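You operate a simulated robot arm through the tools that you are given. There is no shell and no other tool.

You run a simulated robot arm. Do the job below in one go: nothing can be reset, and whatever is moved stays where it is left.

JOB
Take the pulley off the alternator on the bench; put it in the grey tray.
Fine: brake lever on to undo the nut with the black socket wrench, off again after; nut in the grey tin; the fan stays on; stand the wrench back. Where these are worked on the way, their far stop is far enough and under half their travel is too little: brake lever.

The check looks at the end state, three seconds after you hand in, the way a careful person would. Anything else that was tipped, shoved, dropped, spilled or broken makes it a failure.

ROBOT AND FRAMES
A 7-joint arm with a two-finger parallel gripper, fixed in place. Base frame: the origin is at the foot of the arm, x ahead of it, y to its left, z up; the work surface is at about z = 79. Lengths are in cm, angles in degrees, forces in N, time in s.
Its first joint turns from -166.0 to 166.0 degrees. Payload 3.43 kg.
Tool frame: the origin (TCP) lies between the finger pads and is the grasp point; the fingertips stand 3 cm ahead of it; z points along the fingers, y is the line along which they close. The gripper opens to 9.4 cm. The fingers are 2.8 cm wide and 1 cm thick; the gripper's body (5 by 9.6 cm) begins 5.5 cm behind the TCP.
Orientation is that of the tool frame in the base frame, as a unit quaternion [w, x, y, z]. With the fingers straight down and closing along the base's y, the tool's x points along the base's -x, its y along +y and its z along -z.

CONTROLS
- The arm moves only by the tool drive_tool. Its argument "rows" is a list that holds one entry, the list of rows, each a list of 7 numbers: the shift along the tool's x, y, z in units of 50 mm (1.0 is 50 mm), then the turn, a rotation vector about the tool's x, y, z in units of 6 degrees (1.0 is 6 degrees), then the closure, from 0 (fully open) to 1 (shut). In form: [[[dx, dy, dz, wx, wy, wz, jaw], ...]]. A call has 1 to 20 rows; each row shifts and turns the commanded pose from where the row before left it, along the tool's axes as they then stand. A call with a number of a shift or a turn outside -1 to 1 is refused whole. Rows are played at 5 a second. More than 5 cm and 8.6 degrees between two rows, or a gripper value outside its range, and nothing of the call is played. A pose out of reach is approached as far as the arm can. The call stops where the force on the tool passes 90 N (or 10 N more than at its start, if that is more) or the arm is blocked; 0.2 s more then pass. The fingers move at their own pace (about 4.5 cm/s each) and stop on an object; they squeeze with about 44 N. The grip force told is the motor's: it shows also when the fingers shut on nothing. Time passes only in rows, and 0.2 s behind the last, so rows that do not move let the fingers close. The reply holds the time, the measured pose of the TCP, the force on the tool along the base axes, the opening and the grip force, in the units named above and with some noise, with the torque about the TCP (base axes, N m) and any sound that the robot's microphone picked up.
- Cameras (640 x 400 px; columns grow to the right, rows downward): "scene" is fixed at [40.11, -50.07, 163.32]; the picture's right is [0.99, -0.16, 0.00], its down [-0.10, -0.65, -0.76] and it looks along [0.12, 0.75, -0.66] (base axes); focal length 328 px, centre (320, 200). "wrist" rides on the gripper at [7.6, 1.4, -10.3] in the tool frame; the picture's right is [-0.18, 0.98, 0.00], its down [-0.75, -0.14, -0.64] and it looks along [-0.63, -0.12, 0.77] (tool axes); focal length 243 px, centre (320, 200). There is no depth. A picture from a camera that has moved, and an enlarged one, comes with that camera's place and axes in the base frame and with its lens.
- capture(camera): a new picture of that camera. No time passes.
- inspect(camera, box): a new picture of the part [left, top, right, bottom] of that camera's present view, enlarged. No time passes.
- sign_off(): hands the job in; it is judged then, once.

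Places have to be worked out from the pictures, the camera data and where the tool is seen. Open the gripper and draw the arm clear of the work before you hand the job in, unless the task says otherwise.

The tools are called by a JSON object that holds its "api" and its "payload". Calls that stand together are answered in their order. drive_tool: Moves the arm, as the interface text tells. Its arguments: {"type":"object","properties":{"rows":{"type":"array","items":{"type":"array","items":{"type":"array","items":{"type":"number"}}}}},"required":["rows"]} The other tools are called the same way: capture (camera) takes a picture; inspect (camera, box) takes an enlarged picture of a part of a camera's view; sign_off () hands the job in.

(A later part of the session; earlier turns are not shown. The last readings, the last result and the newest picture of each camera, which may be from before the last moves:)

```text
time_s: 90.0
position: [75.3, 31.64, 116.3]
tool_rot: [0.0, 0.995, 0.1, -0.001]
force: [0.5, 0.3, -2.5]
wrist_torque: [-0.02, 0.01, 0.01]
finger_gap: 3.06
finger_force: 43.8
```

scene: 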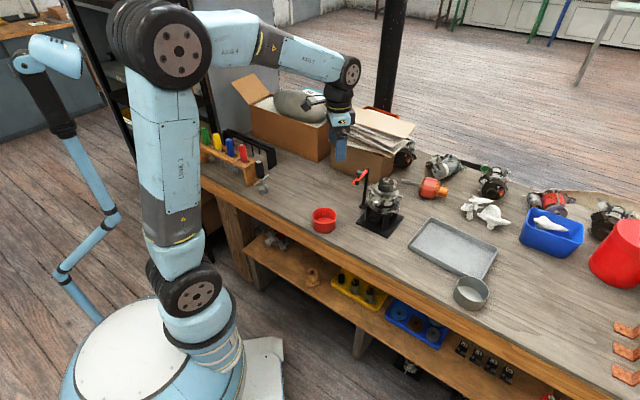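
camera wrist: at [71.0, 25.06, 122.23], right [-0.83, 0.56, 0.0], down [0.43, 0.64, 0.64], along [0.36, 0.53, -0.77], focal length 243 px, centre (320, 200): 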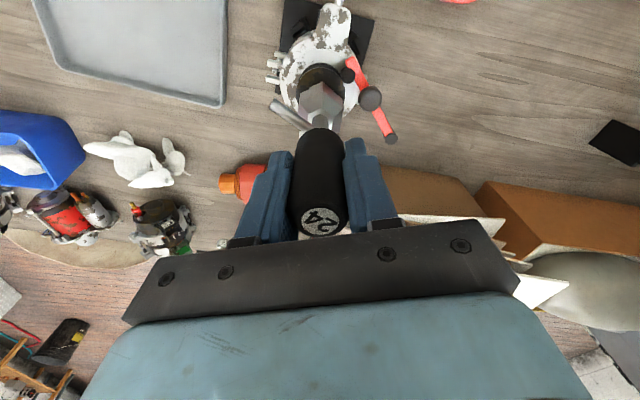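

The wrist reaches 281° fine. Now I wind back clockwise a full 360° (aiming for −78°) in the air and check that it gets there.

{"api": "drive_tool", "payload": {"rows": [[[0, 0, 0, 0, 0, 1, 1], [0, 0, 0, 0, 0, 1, 1], [0, 0, 0, 0, 0, 1, 1], [0, 0, 0, 0, 0, 1, 1], [0, 0, 0, 0, 0, 1, 1], [0, 0, 0, 0, 0, 1, 1], [0, 0, 0, 0, 0, 1, 1], [0, 0, 0, 0, 0, 1, 1], [0, 0, 0, 0, 0, 1, 1], [0, 0, 0, 0, 0, 1, 1], [0, 0, 0, 0, 0, 1, 1], [0, 0, 0, 0, 0, 1, 1], [0, 0, 0, 0, 0, 1, 1], [0, 0, 0, 0, 0, 1, 1], [0, 0, 0, 0, 0, 1, 1], [0, 0, 0, 0, 0, 1, 1], [0, 0, 0, 0, 0, 1, 1], [0, 0, 0, 0, 0, 1, 1], [0, 0, 0, 0, 0, 1, 1], [0, 0, 0, 0, 0, 1, 1]]]}}

{"api": "drive_tool", "payload": {"rows": [[[0, 0, 0, 0, 0, 1, 1], [0, 0, 0, 0, 0, 1, 1], [0, 0, 0, 0, 0, 1, 1], [0, 0, 0, 0, 0, 1, 1], [0, 0, 0, 0, 0, 1, 1], [0, 0, 0, 0, 0, 1, 1], [0, 0, 0, 0, 0, 1, 1], [0, 0, 0, 0, 0, 1, 1], [0, 0, 0, 0, 0, 1, 1], [0, 0, 0, 0, 0, 1, 1], [0, 0, 0, 0, 0, 1, 1], [0, 0, 0, 0, 0, 1, 1], [0, 0, 0, 0, 0, 1, 1], [0, 0, 0, 0, 0, 1, 1], [0, 0, 0, 0, 0, 1, 1], [0, 0, 0, 0, 0, 1, 1], [0, 0, 0, 0, 0, 1, 1], [0, 0, 0, 0, 0, 1, 1], [0, 0, 0, 0, 0, 1, 1], [0, 0, 0, 0, 0, 1, 1]]]}}

{"api": "drive_tool", "payload": {"rows": [[[0, 0, 0, 0, 0, 1, 1], [0, 0, 0, 0, 0, 1, 1], [0, 0, 0, 0, 0, 1, 1], [0, 0, 0, 0, 0, 1, 1], [0, 0, 0, 0, 0, 1, 1], [0, 0, 0, 0, 0, 1, 1], [0, 0, 0, 0, 0, 1, 1], [0, 0, 0, 0, 0, 1, 1], [0, 0, 0, 0, 0, 1, 1], [0, 0, 0, 0, 0, 1, 1], [0, 0, 0, 0, 0, 1, 1], [0, 0, 0, 0, 0, 1, 1], [0, 0, 0, 0, 0, 1, 1], [0, 0, 0, 0, 0, 1, 1], [0, 0, 0, 0, 0, 1, 1], [0, 0, 0, 0, 0, 1, 1], [0, 0, 0, 0, 0, 1, 1], [0, 0, 0, 0, 0, 1, 1], [0, 0, 0, 0, 0, 1, 1], [0, 0, 0, 0, 0, 1, 1]]]}}

{"api": "inspect", "payload": {"camera": "wrist", "box": [260, 40, 380, 140]}}

{"api": "inspect", "payload": {"camera": "scene", "box": [360, 140, 420, 200]}}

```text
time_s: 94.2
position: [75.36, 31.57, 116.23]
tool_rot: [-0.001, -0.583, 0.813, 0.001]
force: [-0.2, 0.3, -2.6]
wrist_torque: [0.03, 0.01, 0.0]
finger_gap: 3.07
finger_force: 43.5
```

```text
time_s: 98.4
position: [75.41, 31.59, 116.24]
tool_rot: [0.0, 0.412, 0.911, 0.0]
force: [0.8, -0.7, -1.8]
wrist_torque: [0.0, -0.01, -0.03]
finger_gap: 3.08
finger_force: 43.8
```

```text
time_s: 102.6
position: [75.34, 31.73, 116.34]
tool_rot: [-0.001, 0.995, 0.1, 0.0]
force: [-0.9, -0.6, -1.5]
wrist_torque: [0.05, 0.03, 0.03]
finger_gap: 3.07
finger_force: 44.4
```

```text
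4.00 times, centred on (320, 90) of wrist
camera zoom: at [83.0, 31.74, 126.59], right [0.01, -1.0, 0.0], down [-0.77, -0.01, 0.64], along [-0.64, -0.01, -0.77], focal length 970 px, centre (320, 640)
```

zoom: 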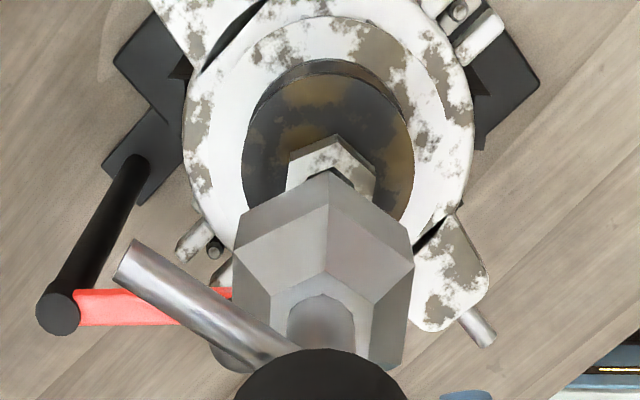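

```text
6.67 times, centred on (390, 170) of scene
camera zoom: at [40.11, -50.07, 163.32], right [0.99, -0.16, 0.0], down [-0.1, -0.65, -0.76], along [0.12, 0.75, -0.66], focal length 2189 px, centre (-147, 400)
```

zoom: 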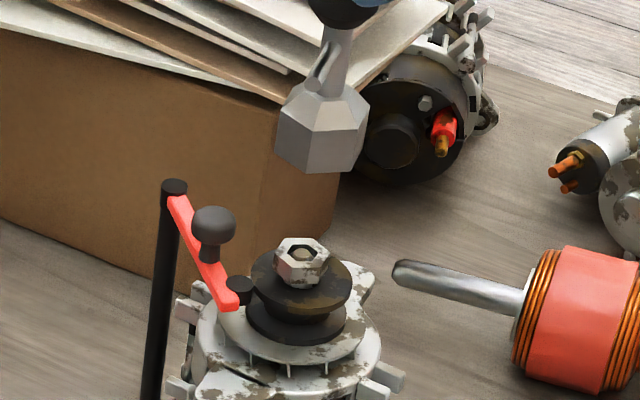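

A full 360° stroke is available. I lower again onto the nut and turn a full revolution in three calls, lifting slightly along with the nut.

{"api": "drive_tool", "payload": {"rows": [[[0, 0, 0.4, 0, 0, 0, 1], [0, 0, 0.4, 0, 0, 0, 1], [0, 0, 0.25, 0, 0, 0, 1], [0, 0, 0.14, 0, 0, 0, 1], [0, 0, 0.1, 0, 0, 0, 1], [0, 0, 0.06, 0, 0, 0, 1], [0, 0, 0, 0, 0, 0, 1]]]}}

{"api": "drive_tool", "payload": {"rows": [[[0, 0, 0, 0, 0, -1, 1], [0, 0, 0, 0, 0, -1, 1], [0, 0, 0, 0, 0, -1, 1], [0, 0, 0, 0, 0, -1, 1], [0, 0, 0, 0, 0, -1, 1], [0, 0, 0, 0, 0, -1, 1], [0, 0, 0, 0, 0, -1, 1], [0, 0, 0, 0, 0, -1, 1], [0, 0, 0, 0, 0, -1, 1], [0, 0, 0, 0, 0, -1, 1], [0, 0, 0, 0, 0, -1, 1], [0, 0, 0, 0, 0, -1, 1], [0, 0, 0, 0, 0, -1, 1], [0, 0, 0, 0, 0, -1, 1], [0, 0, 0, 0, 0, -1, 1], [0, 0, 0, 0, 0, -1, 1], [0, 0, 0, 0, 0, -1, 1], [0, 0, 0, 0, 0, -1, 1], [0, 0, 0, 0, 0, -1, 1], [0, 0, 0, 0, 0, -1, 1]]]}}

{"api": "drive_tool", "payload": {"rows": [[[0, 0, 0, 0, 0, -1, 1], [0, 0, 0, 0, 0, -1, 1], [0, 0, 0, 0, 0, -1, 1], [0, 0, 0, 0, 0, -1, 1], [0, 0, 0, 0, 0, -1, 1], [0, 0, 0, 0, 0, -1, 1], [0, 0, 0, 0, 0, -1, 1], [0, 0, 0, 0, 0, -1, 1], [0, 0, 0, 0, 0, -1, 1], [0, 0, 0, 0, 0, -1, 1], [0, 0, 0, 0, 0, -1, 1], [0, 0, 0, 0, 0, -1, 1], [0, 0, 0, 0, 0, -1, 1], [0, 0, 0, 0, 0, -1, 1], [0, 0, 0, 0, 0, -1, 1], [0, 0, 0, 0, 0, -1, 1], [0, 0, 0, 0, 0, -1, 1], [0, 0, 0, 0, 0, -1, 1], [0, 0, 0, 0, 0, -1, 1], [0, 0, 0, 0, 0, -1, 1]]]}}

{"api": "drive_tool", "payload": {"rows": [[[0, 0, 0, 0, 0, -1, 1], [0, 0, 0, 0, 0, -1, 1], [0, 0, 0, 0, 0, -1, 1], [0, 0, 0, 0, 0, -1, 1], [0, 0, 0, 0, 0, -1, 1], [0, 0, 0, 0, 0, -1, 1], [0, 0, 0, 0, 0, -1, 1], [0, 0, 0, 0, 0, -1, 1], [0, 0, 0, 0, 0, -1, 1], [0, 0, 0, 0, 0, -1, 1], [0, 0, 0, 0, 0, -1, 1], [0, 0, 0, 0, 0, -1, 1], [0, 0, 0, 0, 0, -1, 1], [0, 0, 0, 0, 0, -1, 1], [0, 0, 0, 0, 0, -1, 1], [0, 0, 0, 0, 0, -1, 1], [0, 0, 0, 0, 0, -1, 1], [0, 0, 0, 0, 0, -1, 1], [0, 0, 0, 0, 0, -1, 1], [0, 0, 0, 0, 0, -1, 1]]]}}

{"api": "drive_tool", "payload": {"rows": [[[0, 0, -0.1, 0, 0, 0, 1], [0, 0, -0.3, 0, 0, 0, 1], [0, 0, -0.5, 0, 0, 0, 1], [0, 0, -0.5, 0, 0, 0, 1], [0, 0, 0, 0, 0, 0, 1]]]}}

{"api": "inspect", "payload": {"camera": "scene", "box": [380, 172, 396, 188]}}

{"api": "inspect", "payload": {"camera": "scene", "box": [360, 140, 420, 200]}}

```text
time_s: 104.2
position: [75.29, 31.45, 109.71]
tool_rot: [0.0, 0.995, 0.099, 0.0]
force: [0.5, 0.3, -2.7]
wrist_torque: [-0.05, 0.02, -0.01]
finger_gap: 3.08
finger_force: 44.0
```

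```text
time_s: 108.4
position: [75.38, 31.78, 109.53]
tool_rot: [-0.001, 0.411, 0.911, 0.0]
force: [0.8, -0.7, -2.0]
wrist_torque: [0.0, -0.02, 0.0]
finger_gap: 3.08
finger_force: 44.9
```

```text
time_s: 112.6
position: [75.3, 31.72, 109.71]
tool_rot: [0.0, -0.584, 0.812, 0.002]
force: [0.2, 0.0, -2.3]
wrist_torque: [0.01, -0.04, 0.0]
finger_gap: 3.09
finger_force: 43.7
```

```text
time_s: 116.8
position: [75.11, 31.59, 109.57]
tool_rot: [0.0, 0.995, 0.099, -0.001]
force: [-0.1, -0.7, -2.1]
wrist_torque: [-0.01, -0.01, -0.01]
finger_gap: 3.04
finger_force: 44.2
```

```text
time_s: 118.0
position: [75.29, 31.85, 116.58]
tool_rot: [-0.001, 0.995, 0.099, -0.001]
force: [-0.1, -0.3, -2.7]
wrist_torque: [-0.01, 0.01, 0.02]
finger_gap: 3.08
finger_force: 44.4
```

```text
16.00 times, centred on (388, 180) of scene
camera zoom: at [40.11, -50.07, 163.32], right [0.99, -0.16, 0.0], down [-0.1, -0.65, -0.76], along [0.12, 0.75, -0.66], focal length 5253 px, centre (-768, 520)
```

zoom: 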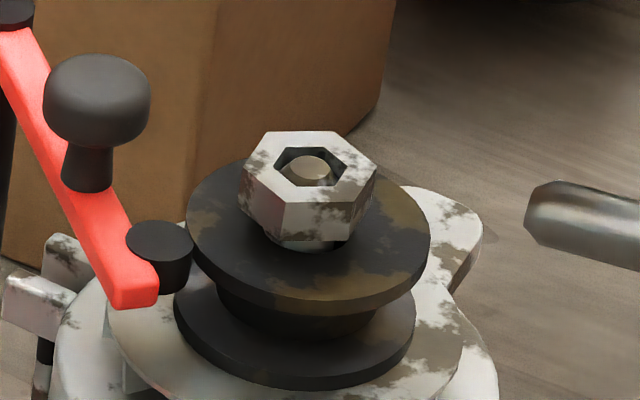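

```text
6.67 times, centred on (390, 170) of scene
camera zoom: at [40.11, -50.07, 163.32], right [0.99, -0.16, 0.0], down [-0.1, -0.65, -0.76], along [0.12, 0.75, -0.66], focal length 2189 px, centre (-147, 400)
```

zoom: 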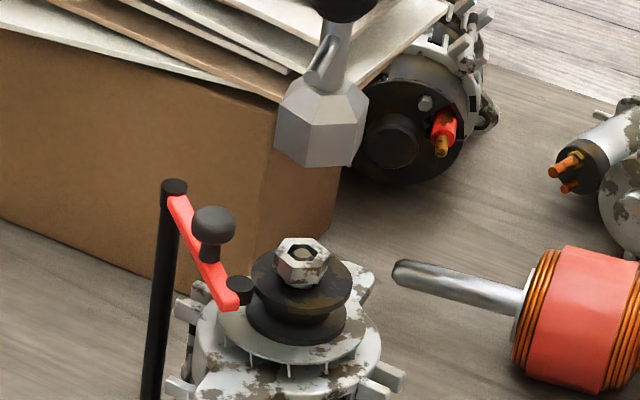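

The nut's height is unchanged after another full turn, so it has come off the thread and rests loose on the shaft end. I now return the wrench: first wind the wrist back to the yaw at which I picked it up.

{"api": "drive_tool", "payload": {"rows": [[[0, 0, 0, 0, 0, 1, 1], [0, 0, 0, 0, 0, 1, 1], [0, 0, 0, 0, 0, 1, 1], [0, 0, 0, 0, 0, 1, 1], [0, 0, 0, 0, 0, 1, 1], [0, 0, 0, 0, 0, 1, 1], [0, 0, 0, 0, 0, 1, 1], [0, 0, 0, 0, 0, 1, 1], [0, 0, 0, 0, 0, 1, 1], [0, 0, 0, 0, 0, 1, 1], [0, 0, 0, 0, 0, 1, 1], [0, 0, 0, 0, 0, 1, 1], [0, 0, 0, 0, 0, 1, 1], [0, 0, 0, 0, 0, 1, 1], [0, 0, 0, 0, 0, 1, 1], [0, 0, 0, 0, 0, 1, 1]]]}}

{"api": "drive_tool", "payload": {"rows": [[[0, 0, 0, 0, 0, 1, 1], [0, 0, 0, 0, 0, 1, 1], [0, 0, 0, 0, 0, 1, 1], [0, 0, 0, 0, 0, 1, 1], [0, 0, 0, 0, 0, 1, 1], [0, 0, 0, 0, 0, 1, 1], [0, 0, 0, 0, 0, 1, 1], [0, 0, 0, 0, 0, 1, 1], [0, 0, 0, 0, 0, 1, 1], [0, 0, 0, 0, 0, 1, 1], [0, 0, 0, 0, 0, 1, 1], [0, 0, 0, 0, 0, 1, 1], [0, 0, 0, 0, 0, 1, 1], [0, 0, 0, 0, 0, 1, 1], [0, 0, 0, 0, 0, 0.93, 1], [0, 0, 0, 0, 0, 0, 1], [0, 0, 0, 0, 0, 0, 1]]]}}

{"api": "inspect", "payload": {"camera": "wrist", "box": [260, 40, 380, 140]}}

```text
time_s: 121.4
position: [75.29, 31.71, 116.48]
tool_rot: [0.0, 0.739, -0.673, -0.001]
force: [-1.0, 0.4, -3.0]
wrist_torque: [-0.01, -0.02, -0.01]
finger_gap: 3.08
finger_force: 43.9
```

```text
time_s: 125.0
position: [75.2, 31.8, 116.55]
tool_rot: [-0.002, -0.05, 0.999, 0.0]
force: [0.0, -0.1, -2.6]
wrist_torque: [-0.03, -0.04, 0.02]
finger_gap: 3.07
finger_force: 44.5
```

```text
4.00 times, centred on (320, 90) of wrist
camera zoom: at [67.49, 32.35, 126.74], right [0.08, 1.0, 0.0], down [0.76, -0.06, 0.64], along [0.64, -0.05, -0.77], focal length 970 px, centre (320, 640)
```

zoom: 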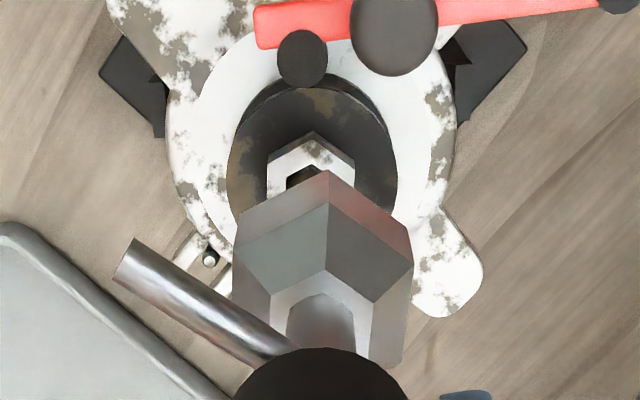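

Yaw is back at 96°. I carry the wrench back to above where it stood, (33.15, 54.55).

{"api": "drive_tool", "payload": {"rows": [[[0.3, 0.206, 0, 0, 0, 0, 1], [0.6, 0.4115, 0, 0, 0, 0, 1], [0.714, 0.4897, 0, 0, 0, 0, 1], [0.714, 0.4897, 0, 0, 0, 0, 1], [0.714, 0.4897, 0, 0, 0, 0, 1], [0.714, 0.4897, 0, 0, 0, 0, 1], [0.714, 0.4897, 0, 0, 0, 0, 1], [0.714, 0.4897, 0, 0, 0, 0, 1], [0.714, 0.4897, 0, 0, 0, 0, 1], [0.714, 0.4897, 0, 0, 0, 0, 1], [0.714, 0.4897, 0, 0, 0, 0, 1], [0.4, 0.274, 0, 0, 0, 0, 1], [0.18, 0.1235, 0, 0, 0, 0, 1], [0, 0, 0, 0, 0, 0, 1], [0, 0, 0, 0, 0, 0, 1]]]}}

{"api": "inspect", "payload": {"camera": "scene", "box": [375, 165, 405, 195]}}

{"api": "capture", "payload": {"camera": "wrist"}}

```text
time_s: 128.2
position: [33.28, 54.58, 116.87]
tool_rot: [0.0, -0.051, 0.999, 0.001]
force: [-0.4, 0.3, -3.1]
wrist_torque: [0.02, -0.02, 0.0]
finger_gap: 3.1
finger_force: 44.2
```

```text
13.33 times, centred on (390, 180) of scene
camera zoom: at [40.11, -50.07, 163.32], right [0.99, -0.16, 0.0], down [-0.1, -0.65, -0.76], along [0.12, 0.75, -0.66], focal length 4377 px, centre (-613, 467)
```

zoom: 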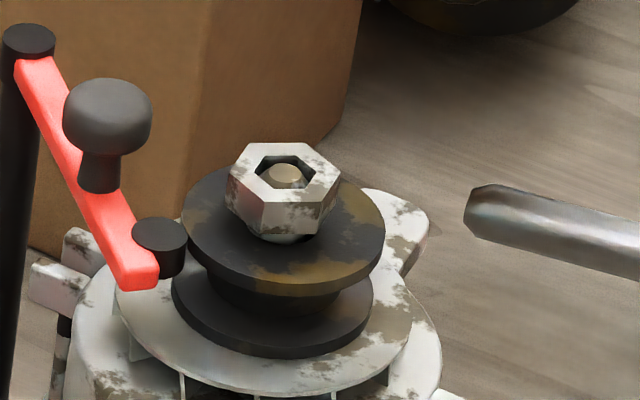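

```text
taken
camera wrist: at [25.55, 55.23, 127.0], right [0.08, 1.0, 0.0], down [0.76, -0.06, 0.64], along [0.64, -0.05, -0.77], focal length 243 px, centre (320, 200)
```

wrist: 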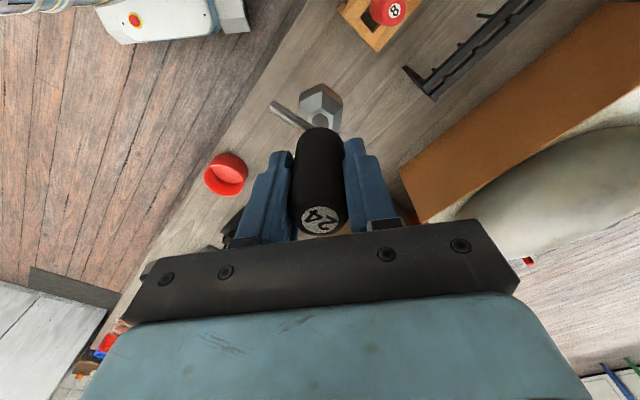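

I'm above the wrench's old spot. I lower it most of the way.

{"api": "drive_tool", "payload": {"rows": [[[0, 0, 0.4, 0, 0, 0, 1], [0, 0, 0.8, 0, 0, 0, 1], [0, 0, 0.8, 0, 0, 0, 1], [0, 0, 0.8, 0, 0, 0, 1], [0, 0, 0.8, 0, 0, 0, 1], [0, 0, 0.6, 0, 0, 0, 1], [0, 0, 0.4, 0, 0, 0, 1], [0, 0, 0.2, 0, 0, 0, 1], [0, 0, 0, 0, 0, 0, 1], [0, 0, 0, 0, 0, 0, 1]]]}}

{"api": "inspect", "payload": {"camera": "scene", "box": [230, 130, 290, 210]}}

```text
time_s: 130.4
position: [33.13, 54.87, 92.53]
tool_rot: [0.001, -0.052, 0.999, 0.0]
force: [0.8, 0.5, -3.3]
wrist_torque: [0.03, 0.01, 0.01]
finger_gap: 3.08
finger_force: 43.9
```

```text
5.00 times, centred on (260, 170) of scene
camera zoom: at [40.11, -50.07, 163.32], right [0.99, -0.16, 0.0], down [-0.1, -0.65, -0.76], along [0.12, 0.75, -0.66], focal length 1641 px, centre (620, 350)
```

zoom: 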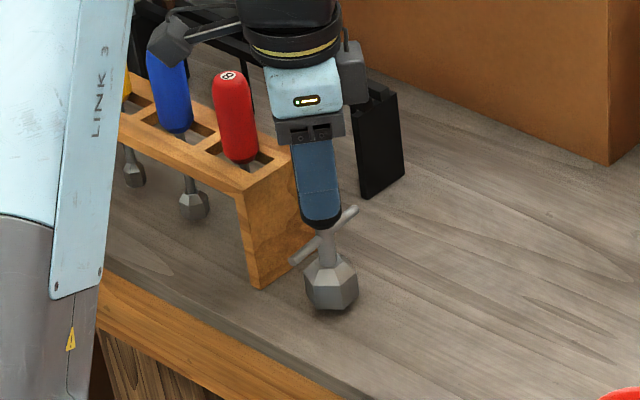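

About 1.2 cm of clearance remains under the socket. I lower gently until it touches the bench.

{"api": "drive_tool", "payload": {"rows": [[[0, 0, 0.1, 0, 0, 0, 1], [0, 0, 0.06, 0, 0, 0, 1], [0, 0, 0.05, 0, 0, 0, 1], [0, 0, 0, 0, 0, 0, 1], [0, 0, 0, 0, 0, 0, 1]]]}}

{"api": "inspect", "payload": {"camera": "scene", "box": [245, 165, 285, 205]}}

```text
time_s: 131.6
position: [33.05, 54.6, 91.47]
tool_rot: [0.0, -0.051, 0.999, 0.001]
force: [-0.3, 0.2, -1.7]
wrist_torque: [-0.01, 0.01, 0.01]
finger_gap: 3.06
finger_force: 44.0
```

```text
10.00 times, centred on (265, 185) of scene
camera zoom: at [40.11, -50.07, 163.32], right [0.99, -0.16, 0.0], down [-0.1, -0.65, -0.76], along [0.12, 0.75, -0.66], focal length 3283 px, centre (870, 350)
```

zoom: 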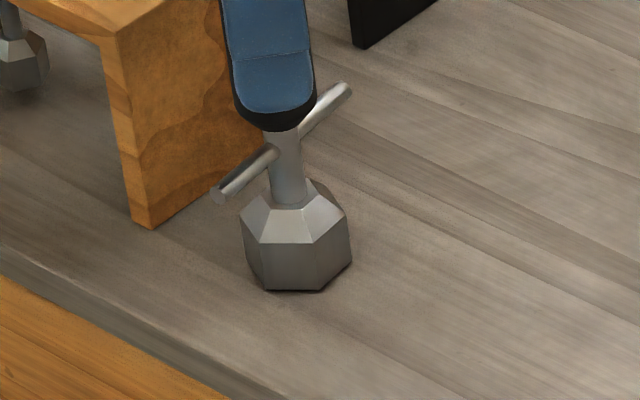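

The socket is within a few millimetres of the bench. I lower in 1.5 mm steps.

{"api": "drive_tool", "payload": {"rows": [[[0, 0, 0.03, 0, 0, 0, 1], [0, 0, 0.02, 0, 0, 0, 1], [0, 0, 0, 0, 0, 0, 1]]]}}

```text
time_s: 132.4
position: [33.15, 54.71, 91.35]
tool_rot: [-0.001, -0.051, 0.999, 0.0]
force: [0.0, 0.2, -2.9]
wrist_torque: [-0.01, -0.02, 0.02]
finger_gap: 3.08
finger_force: 44.2
```

No contact yet; another small step down.

{"api": "drive_tool", "payload": {"rows": [[[0, 0, 0.025, 0, 0, 0, 1], [0, 0, 0.015, 0, 0, 0, 1], [0, 0, 0, 0, 0, 0, 1]]]}}

{"api": "inspect", "payload": {"camera": "scene", "box": [245, 165, 285, 205]}}

```text
time_s: 133.2
position: [33.24, 54.61, 91.24]
tool_rot: [0.002, -0.051, 0.999, 0.002]
force: [6.7, -0.7, 27.7]
wrist_torque: [-0.62, -0.75, 0.15]
finger_gap: 3.07
finger_force: 44.2
```

```text
10.00 times, centred on (265, 185) of scene
camera zoom: at [40.11, -50.07, 163.32], right [0.99, -0.16, 0.0], down [-0.1, -0.65, -0.76], along [0.12, 0.75, -0.66], focal length 3283 px, centre (870, 350)
```

zoom: 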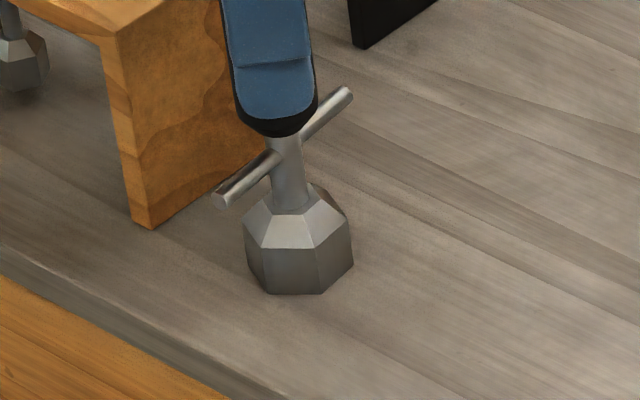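

It touches the bench at 28 N, upright. I ease off a fraction and open the fingers.

{"api": "drive_tool", "payload": {"rows": [[[0, 0, -0.015, 0, 0, 0, 1], [0, 0, 0, 0, 0, 0, 0.6], [0, 0, 0, 0, 0, 0, 0.45], [0, 0, 0, 0, 0, 0, 0.3], [0, 0, 0, 0, 0, 0, 0.25], [0, 0, 0, 0, 0, 0, 0.25]]]}}

{"api": "inspect", "payload": {"camera": "scene", "box": [230, 130, 290, 210]}}

{"api": "capture", "payload": {"camera": "wrist"}}

```text
time_s: 134.6
position: [33.14, 54.55, 91.17]
tool_rot: [-0.001, -0.05, 0.999, 0.001]
force: [-0.3, 0.6, 0.0]
wrist_torque: [0.0, 0.03, 0.01]
finger_gap: 7.05
finger_force: 0.0
```

```text
5.00 times, centred on (260, 170) of scene
camera zoom: at [40.11, -50.07, 163.32], right [0.99, -0.16, 0.0], down [-0.1, -0.65, -0.76], along [0.12, 0.75, -0.66], focal length 1641 px, centre (620, 350)
```

zoom: 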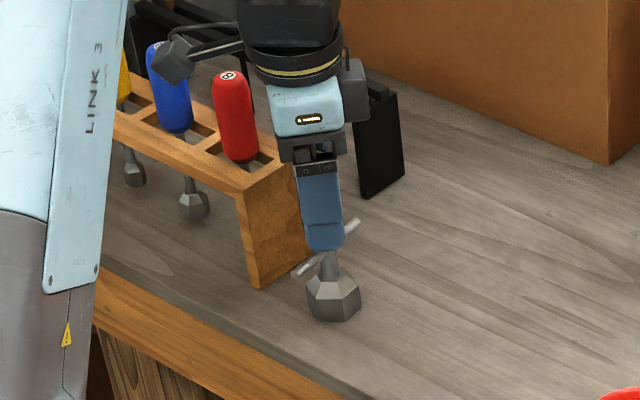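

```text
taken
camera wrist: at [25.41, 55.24, 101.27], right [0.08, 1.0, 0.0], down [0.76, -0.06, 0.64], along [0.64, -0.05, -0.77], focal length 243 px, centre (320, 200)
```

wrist: 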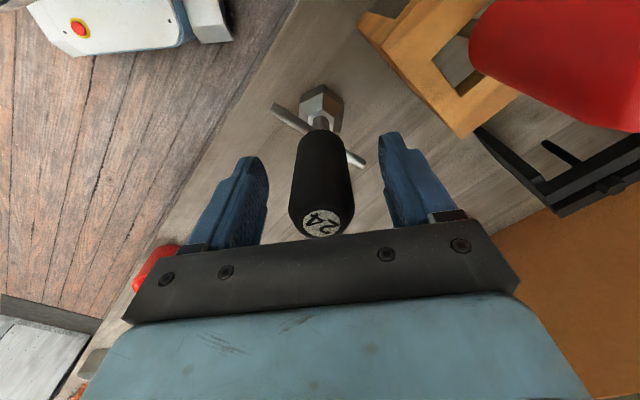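

The wrench stands upright where it was. I rise straight up clear of it, then travel back over the alternator.

{"api": "drive_tool", "payload": {"rows": [[[0, 0, -0.5, 0, 0, 0, 0.25], [0, 0, -0.9, 0, 0, 0, 0.25], [0, 0, -0.9, 0, 0, 0, 0.25], [0, 0, -0.9, 0, 0, 0, 0.25], [0, 0, -0.9, 0, 0, 0, 0.25], [-0.5, -0.343, 0, 0, 0, 0, 0.25], [-0.79, -0.542, 0, 0, 0, 0, 0.3], [-0.79, -0.542, 0, 0, 0, 0, 0.4], [-0.79, -0.542, 0, 0, 0, 0, 0.45], [-0.79, -0.542, 0, 0, 0, 0, 0.45], [-0.79, -0.542, 0, 0, 0, 0, 0.45], [-0.79, -0.542, 0, 0, 0, 0, 0.45], [-0.79, -0.542, 0, 0, 0, 0, 0.45], [-0.79, -0.542, 0, 0, 0, 0, 0.45], [-0.79, -0.542, 0, 0, 0, 0, 0.45], [-0.296, -0.201, 0, 0, 0, 0, 0.45], [0, 0, 0, 0, 0, 0, 0.45], [0, 0, 0, 0, 0, 0, 0.45]]]}}

{"api": "capture", "payload": {"camera": "wrist"}}

{"api": "inspect", "payload": {"camera": "scene", "box": [230, 130, 290, 210]}}

```text
time_s: 138.4
position: [75.61, 31.54, 111.55]
tool_rot: [0.0, -0.052, 0.999, 0.0]
force: [-0.6, -0.2, 0.1]
wrist_torque: [-0.04, -0.01, -0.01]
finger_gap: 5.17
finger_force: 0.0
```

```text
taken
camera wrist: at [67.89, 32.22, 121.81], right [0.08, 1.0, 0.0], down [0.76, -0.06, 0.64], along [0.64, -0.05, -0.77], focal length 243 px, centre (320, 200)
```

wrist: 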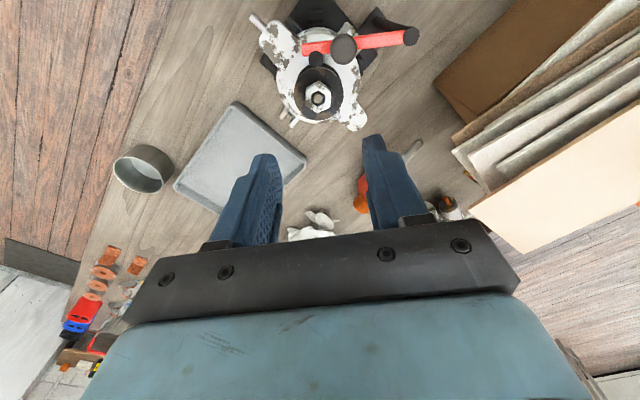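

```text
5.00 times, centred on (260, 170) of scene
camera zoom: at [40.11, -50.07, 163.32], right [0.99, -0.16, 0.0], down [-0.1, -0.65, -0.76], along [0.12, 0.75, -0.66], focal length 1641 px, centre (620, 350)
```

zoom: 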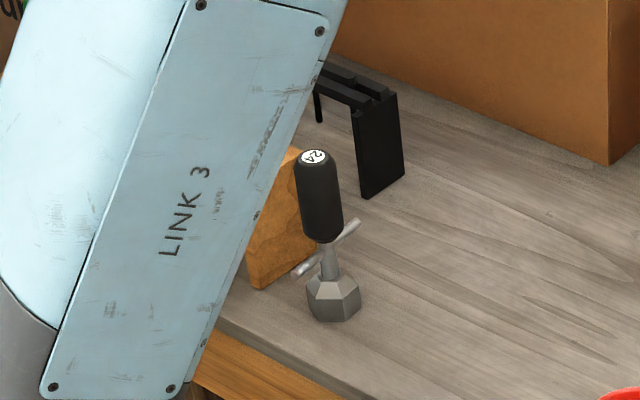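

The wrench is standing well. I enlarge the nut and surroundings in the wrist view.

{"api": "inspect", "payload": {"camera": "wrist", "box": [260, 30, 380, 140]}}

{"api": "inspect", "payload": {"camera": "wrist", "box": [295, 75, 345, 125]}}

```text
3.64 times, centred on (320, 85) of wrist
camera zoom: at [67.89, 32.22, 121.81], right [0.08, 1.0, 0.0], down [0.76, -0.06, 0.64], along [0.64, -0.05, -0.77], focal length 882 px, centre (320, 618)
```

zoom: 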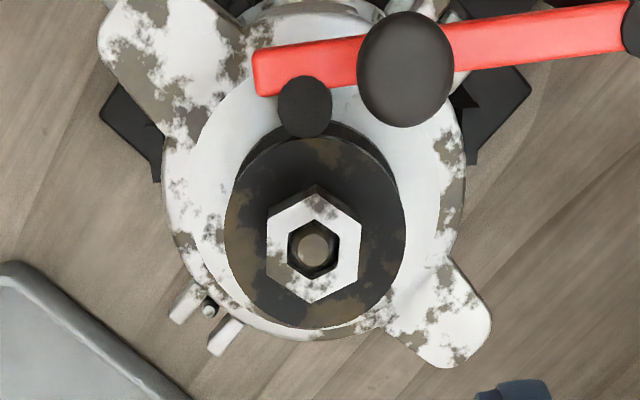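

```text
8.00 times, centred on (320, 100) of wrist
camera zoom: at [67.89, 32.22, 121.81], right [0.08, 1.0, 0.0], down [0.76, -0.06, 0.64], along [0.64, -0.05, -0.77], focal length 1941 px, centre (320, 1000)
```

zoom: 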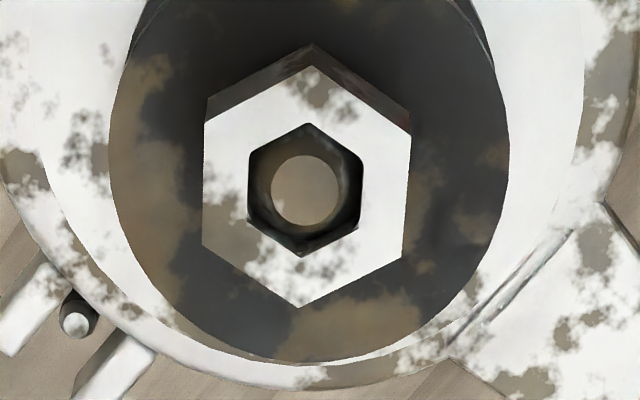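

The nut's top centre computes to (75.2, 31.5), with flat normals at about 82°. I turn 14° clockwise to match the flats and lower to just above it.

{"api": "drive_tool", "payload": {"rows": [[[0.02, -0.02, 0, 0, 0, 0.8, 0.45], [0, 0, 0.3, 0, 0, 0.8, 0.45], [0, 0, 0.5, 0, 0, 0.73, 0.45], [0, 0, 0.6, 0, 0, 0, 0.45], [0, 0, 0.4, 0, 0, 0, 0.45], [0, 0, 0, 0, 0, 0, 0.45], [0, 0, 0, 0, 0, 0, 0.45]]]}}

{"api": "inspect", "payload": {"camera": "wrist", "box": [220, 60, 420, 220]}}

{"api": "inspect", "payload": {"camera": "scene", "box": [365, 150, 405, 200]}}

```text
time_s: 140.0
position: [75.17, 31.71, 102.55]
tool_rot: [-0.001, 0.071, 0.998, -0.001]
force: [-0.1, 0.6, -0.3]
wrist_torque: [0.01, 0.02, -0.01]
finger_gap: 5.19
finger_force: 0.0
```

```text
2.50 times, centred on (320, 140) of wrist
camera zoom: at [67.88, 34.17, 112.75], right [0.32, 0.95, 0.0], down [0.73, -0.25, 0.64], along [0.61, -0.21, -0.77], focal length 606 px, centre (320, 350)
```

zoom: 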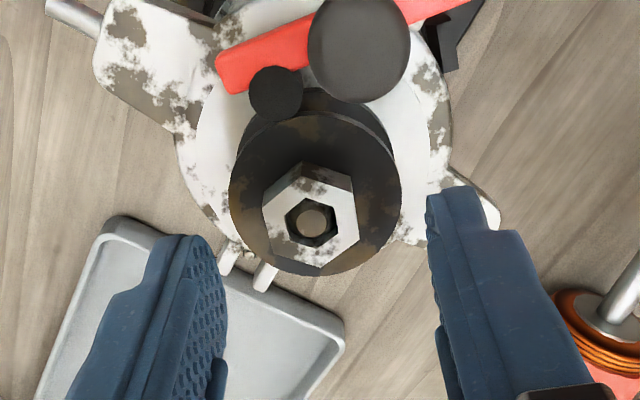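

```text
8.00 times, centred on (385, 175) of scene
camera zoom: at [40.11, -50.07, 163.32], right [0.99, -0.16, 0.0], down [-0.1, -0.65, -0.76], along [0.12, 0.75, -0.66], focal length 2626 px, centre (-200, 400)
```

zoom: 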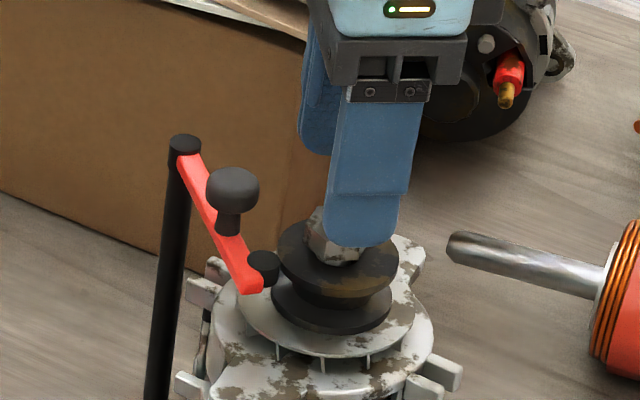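

The nut sits about 2 mm toward the left finger and its flats are within 4° of the finger faces. I centre, lower to z ≈ 100.3 so the tips reach beside the nut, and close.

{"api": "drive_tool", "payload": {"rows": [[[0, -0.045, 0.15, 0, 0, 0, 0.45], [0, 0, 0.2, 0, 0, 0, 0.45], [0, 0, 0.1, 0, 0, 0, 0.45], [0, 0, 0, 0, 0, 0, 0.45], [0, 0, 0, 0, 0, 0, 0.45]]]}}

{"api": "inspect", "payload": {"camera": "wrist", "box": [220, 60, 420, 220]}}

{"api": "inspect", "payload": {"camera": "scene", "box": [365, 150, 405, 200]}}

```text
time_s: 141.2
position: [75.22, 31.46, 100.23]
tool_rot: [0.0, 0.071, 0.997, 0.0]
force: [-0.6, -0.1, -0.2]
wrist_torque: [0.0, -0.01, 0.0]
finger_gap: 5.18
finger_force: 0.1
```

```text
2.50 times, centred on (320, 140) of wrist
camera zoom: at [67.85, 33.87, 110.5], right [0.32, 0.95, 0.0], down [0.73, -0.25, 0.64], along [0.61, -0.21, -0.77], focal length 606 px, centre (320, 350)
```

zoom: 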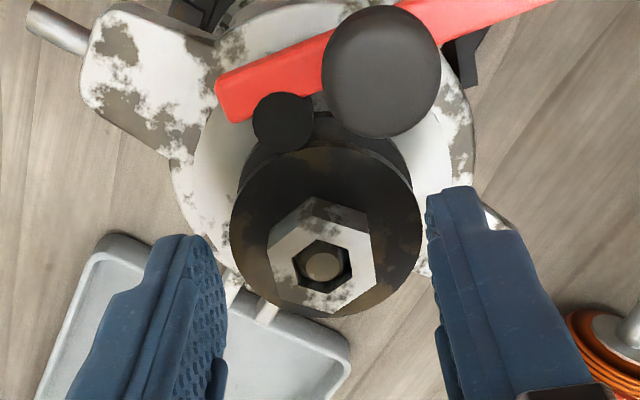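

```text
8.00 times, centred on (385, 175) of scene
camera zoom: at [40.11, -50.07, 163.32], right [0.99, -0.16, 0.0], down [-0.1, -0.65, -0.76], along [0.12, 0.75, -0.66], focal length 2626 px, centre (-200, 400)
```

zoom: 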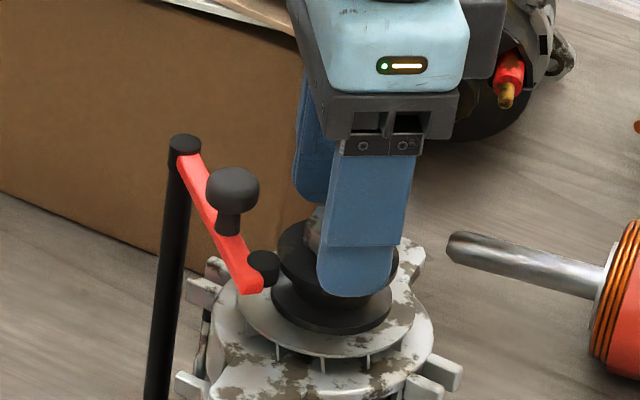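

The nut is centred between the fingers, tips about 4 mm above the pulley face. Closing.

{"api": "drive_tool", "payload": {"rows": [[[0, 0, 0, 0, 0, 0, 0.6], [0, 0, 0, 0, 0, 0, 0.7], [0, 0, 0, 0, 0, 0, 0.8], [0, 0, 0, 0, 0, 0, 1], [0, 0, 0, 0, 0, 0, 1]]]}}

{"api": "inspect", "payload": {"camera": "wrist", "box": [220, 60, 420, 220]}}

{"api": "inspect", "payload": {"camera": "scene", "box": [365, 150, 405, 200]}}

```text
time_s: 142.4
position: [75.21, 31.43, 100.15]
tool_rot: [0.001, 0.071, 0.997, 0.001]
force: [1.7, 5.1, 1.2]
wrist_torque: [0.18, -0.04, 0.02]
finger_gap: 2.27
finger_force: 44.0
```

```text
2.50 times, centred on (320, 140) of wrist
camera zoom: at [67.85, 33.91, 110.51], right [0.32, 0.95, 0.0], down [0.73, -0.25, 0.64], along [0.61, -0.21, -0.77], focal length 606 px, centre (320, 350)
```

zoom: 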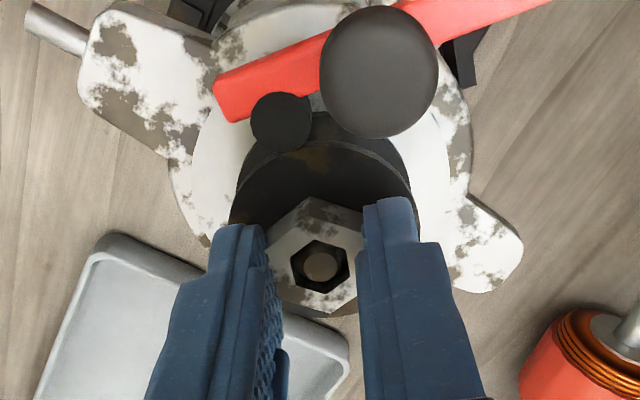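

```text
8.00 times, centred on (385, 175) of scene
camera zoom: at [40.11, -50.07, 163.32], right [0.99, -0.16, 0.0], down [-0.1, -0.65, -0.76], along [0.12, 0.75, -0.66], focal length 2626 px, centre (-200, 400)
```

zoom: 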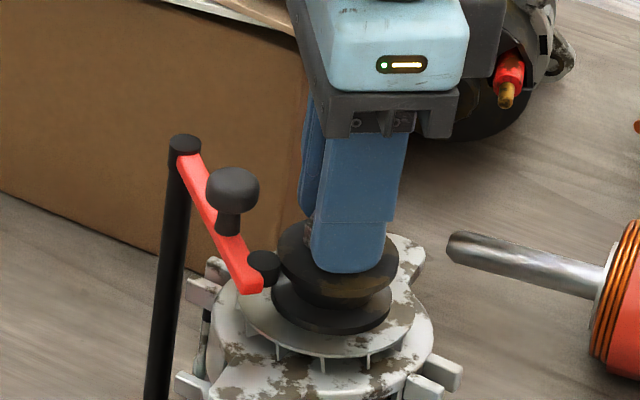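

Gripped at 2.27 cm. I lift by only 2 mm and check the force, in case the nut is still held.

{"api": "drive_tool", "payload": {"rows": [[[0, 0, -0.02, 0, 0, 0, 1], [0, 0, -0.02, 0, 0, 0, 1], [0, 0, 0, 0, 0, 0, 1]]]}}

```text
time_s: 143.2
position: [75.28, 31.52, 100.52]
tool_rot: [0.0, 0.07, 0.998, 0.0]
force: [-0.4, 0.1, -0.7]
wrist_torque: [-0.01, -0.02, -0.01]
finger_gap: 2.28
finger_force: 44.0
```

Force stays near zero, so the nut is free. I lift it clear of the stud and look.

{"api": "drive_tool", "payload": {"rows": [[[0, 0, -0.1, 0, 0, 0, 1], [0, 0, -0.3, 0, 0, 0, 1], [0, 0, -0.5, 0, 0, 0, 1], [0, 0, -0.7, 0, 0, 0, 1], [0, 0, -0.7, 0, 0, 0, 1], [0, 0, 0, 0, 0, 0, 1]]]}}

{"api": "capture", "payload": {"camera": "wrist"}}

{"api": "inspect", "payload": {"camera": "scene", "box": [355, 120, 425, 200]}}

{"api": "inspect", "payload": {"camera": "scene", "box": [400, 205, 510, 320]}}

```text
time_s: 144.6
position: [75.31, 31.25, 112.08]
tool_rot: [-0.002, 0.07, 0.998, 0.0]
force: [0.0, 0.3, -0.6]
wrist_torque: [-0.01, -0.04, 0.05]
finger_gap: 2.29
finger_force: 43.9
```

```text
taken
camera wrist: at [68.02, 33.76, 122.23], right [0.32, 0.95, 0.0], down [0.73, -0.25, 0.64], along [0.61, -0.21, -0.77], focal length 243 px, centre (320, 200)
```

wrist: 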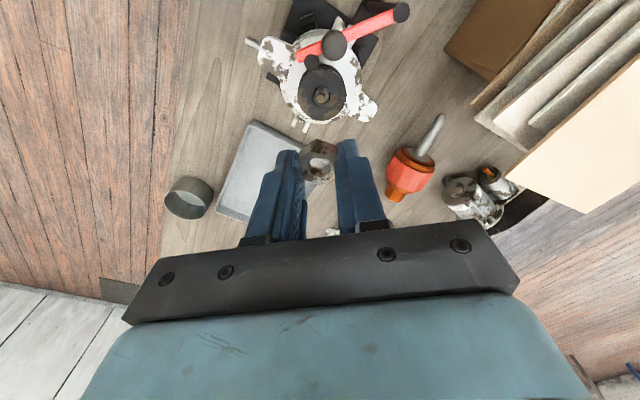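

```text
5.00 times, centred on (390, 160) of scene
camera zoom: at [40.11, -50.07, 163.32], right [0.99, -0.16, 0.0], down [-0.1, -0.65, -0.76], along [0.12, 0.75, -0.66], focal length 1641 px, centre (-30, 400)
```

zoom: 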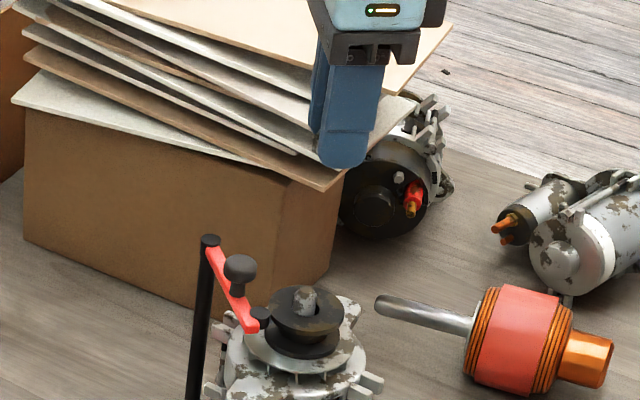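

```text
3.48 times, centred on (455, 262) of scene
camera zoom: at [40.11, -50.07, 163.32], right [0.99, -0.16, 0.0], down [-0.1, -0.65, -0.76], along [0.12, 0.75, -0.66], focal length 1142 px, centre (-150, -17)
```

zoom: 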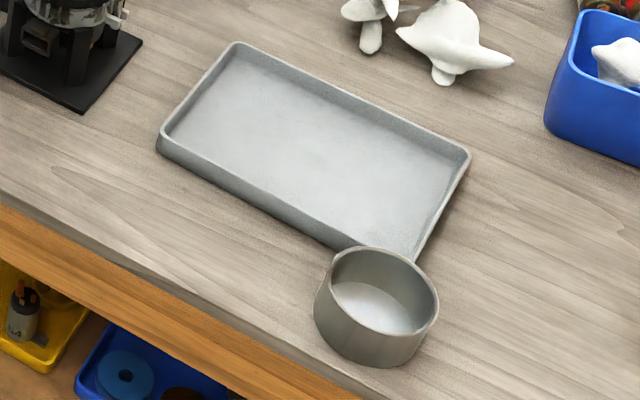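

The nut is off and held; the shaft end is bare with the pulley still on it. The tin sits near (92, −3.5); I travel toward it and take another view to pin it down.

{"api": "drive_tool", "payload": {"rows": [[[-0.3, -0.45, 0, 0, 0, 0, 1], [-0.48, -0.716, 0, 0, 0, 0, 1], [-0.48, -0.716, 0, 0, 0, 0, 1], [-0.48, -0.716, 0.2, 0, 0, 0, 1], [-0.48, -0.716, 0.3, 0, 0, 0, 1], [-0.48, -0.716, 0.3, 0, 0, 0, 1], [-0.48, -0.716, 0.3, 0, 0, 0, 1], [-0.2, -0.4, 0.3, 0, 0, 0, 1], [0, 0, 0, 0, 0, 0, 1], [0, 0, 0, 0, 0, 0, 1]]]}}

{"api": "capture", "payload": {"camera": "wrist"}}

{"api": "capture", "payload": {"camera": "scene"}}

```text
time_s: 146.8
position: [88.37, 3.53, 104.97]
tool_rot: [0.0, 0.07, 0.998, 0.0]
force: [0.4, -0.3, -0.1]
wrist_torque: [0.03, 0.02, -0.01]
finger_gap: 2.26
finger_force: 43.9
```

```text
taken
camera wrist: at [81.08, 5.97, 115.14], right [0.32, 0.95, 0.0], down [0.73, -0.25, 0.64], along [0.61, -0.21, -0.77], focal length 243 px, centre (320, 200)
```

wrist: 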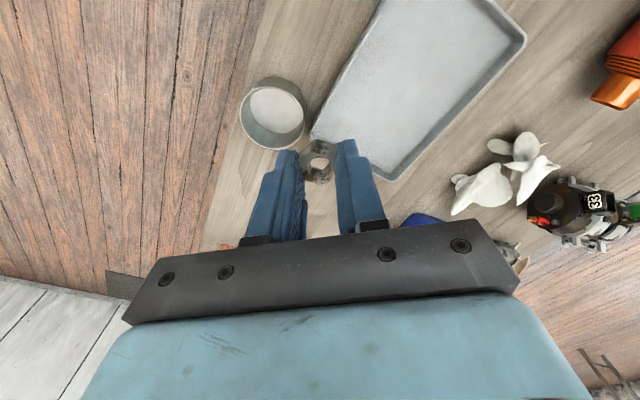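

```text
taken
```

scene: 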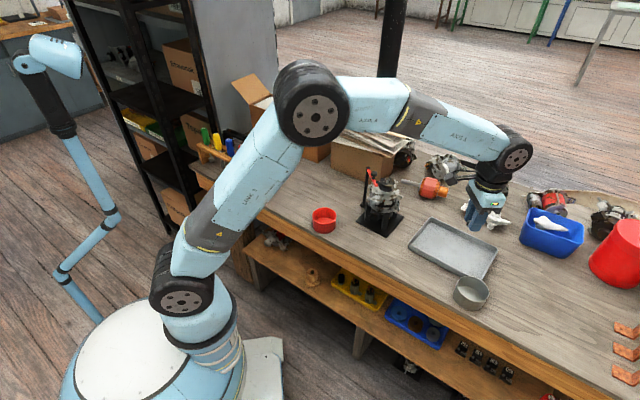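

Both views place the tin at about (91.6, −3.8) with its rim near z = 82.5. I move above it and lower partway, then look again.

{"api": "drive_tool", "payload": {"rows": [[[-0.42, -0.683, 0.2, 0, 0, 0, 1], [-0.42, -0.683, 0.4, 0, 0, 0, 1], [0, 0, 0.6, 0, 0, 0, 1], [0, 0, 0.6, 0, 0, 0, 1], [0, 0, 0, 0, 0, 0, 1], [0, 0, 0, 0, 0, 0, 1]]]}}

{"api": "capture", "payload": {"camera": "wrist"}}

{"api": "inspect", "payload": {"camera": "scene", "box": [420, 200, 520, 320]}}

```text
time_s: 148.2
position: [91.17, -3.56, 96.06]
tool_rot: [-0.001, 0.07, 0.998, 0.0]
force: [-0.6, -0.5, -0.6]
wrist_torque: [-0.03, -0.03, 0.02]
finger_gap: 2.3
finger_force: 43.9
```

```text
taken
camera wrist: at [83.82, -1.17, 106.21], right [0.32, 0.95, 0.0], down [0.73, -0.25, 0.64], along [0.61, -0.21, -0.77], focal length 243 px, centre (320, 200)
```

wrist: 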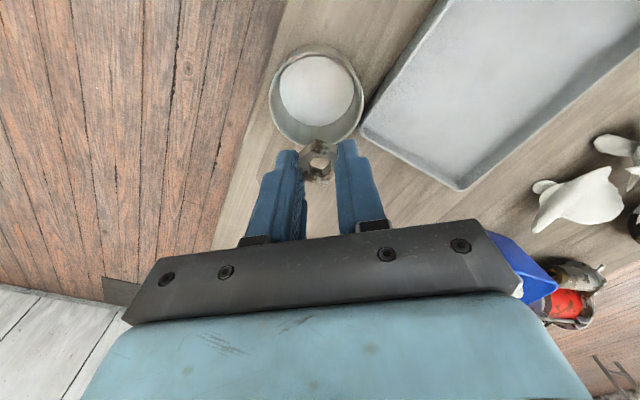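

```text
3.33 times, centred on (470, 260) of scene
camera zoom: at [40.11, -50.07, 163.32], right [0.99, -0.16, 0.0], down [-0.1, -0.65, -0.76], along [0.12, 0.75, -0.66], focal length 1094 px, centre (-180, 0)
```

zoom: 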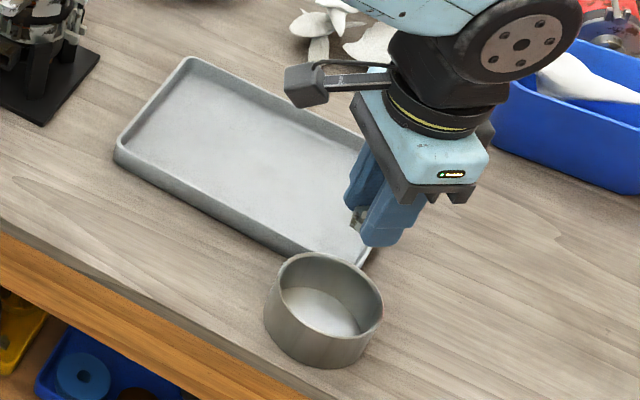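

With the rim at z ≈ 84.1, both cameras agree the tin is at (90.7, −3.75). I shift slightly and lower the nut into it.

{"api": "drive_tool", "payload": {"rows": [[[0.1, -0.02, 0.3, 0, 0, 0, 1], [0, 0, 0.6, 0, 0, 0, 1], [0, 0, 0.6, 0, 0, 0, 1], [0, 0, 0.5, 0, 0, 0, 1], [0, 0, 0.3, 0, 0, 0, 1], [0, 0, 0, 0, 0, 0, 1], [0, 0, 0, 0, 0, 0, 1]]]}}

{"api": "capture", "payload": {"camera": "wrist"}}

{"api": "inspect", "payload": {"camera": "scene", "box": [430, 220, 510, 320]}}

```text
time_s: 149.8
position: [90.84, -3.97, 84.4]
tool_rot: [-0.001, 0.07, 0.998, 0.001]
force: [-0.6, 0.2, -0.2]
wrist_torque: [0.02, 0.02, -0.02]
finger_gap: 2.26
finger_force: 43.4
```

```text
taken
camera wrist: at [83.52, -1.45, 94.63], right [0.32, 0.95, 0.0], down [0.73, -0.25, 0.64], along [0.61, -0.21, -0.77], focal length 243 px, centre (320, 200)
```

wrist: 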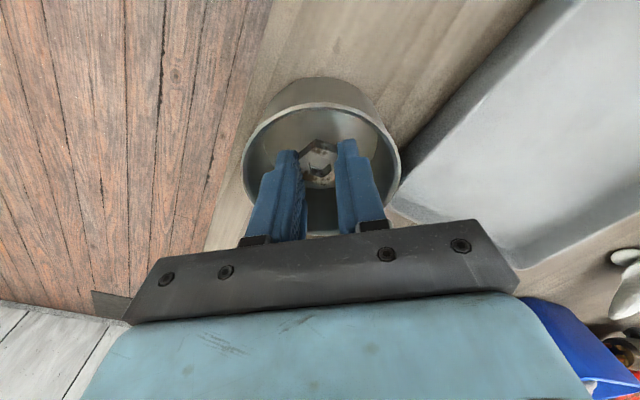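

```text
4.00 times, centred on (470, 270) of scene
camera zoom: at [40.11, -50.07, 163.32], right [0.99, -0.16, 0.0], down [-0.1, -0.65, -0.76], along [0.12, 0.75, -0.66], focal length 1313 px, centre (-280, -80)
```

zoom: 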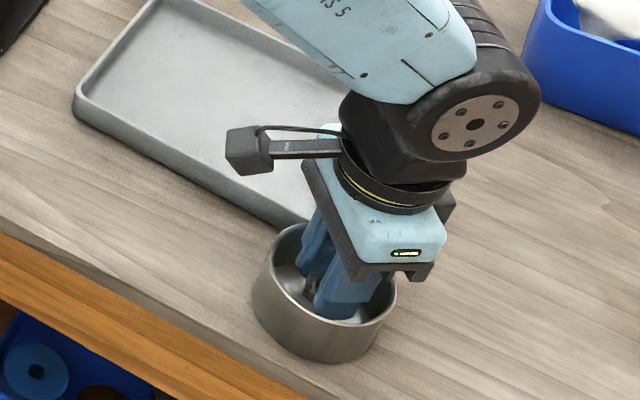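

The fingers are well inside the tin. I lower another 1 cm and open just enough to release.

{"api": "drive_tool", "payload": {"rows": [[[0, 0, 0.1, 0, 0, 0, 1], [0, 0, 0.08, 0, 0, 0, 1], [0, 0, 0, 0, 0, 0, 1], [0, 0, 0, 0, 0, 0, 0.7], [0, 0, 0, 0, 0, 0, 0.58], [0, 0, 0, 0, 0, 0, 0.58], [0, 0, 0, 0, 0, 0, 0.58]]]}}

{"api": "capture", "payload": {"camera": "wrist"}}

```text
time_s: 151.4
position: [90.91, -3.99, 83.58]
tool_rot: [0.0, 0.07, 0.998, 0.0]
force: [-0.6, 0.0, -0.2]
wrist_torque: [-0.01, -0.01, -0.02]
finger_gap: 3.78
finger_force: 0.0
```

```text
taken
camera wrist: at [83.59, -1.49, 93.76], right [0.32, 0.95, 0.0], down [0.73, -0.25, 0.64], along [0.61, -0.21, -0.77], focal length 243 px, centre (320, 200)
```

wrist: 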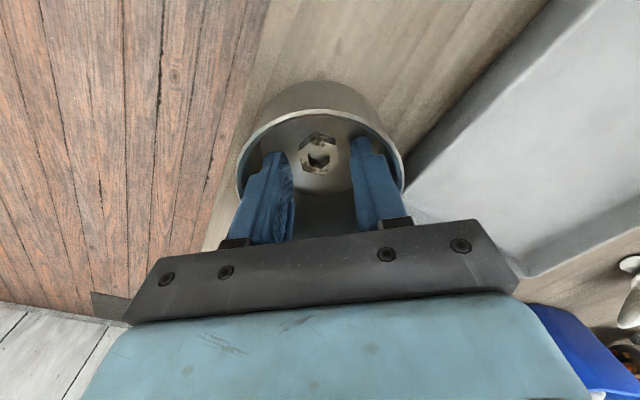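

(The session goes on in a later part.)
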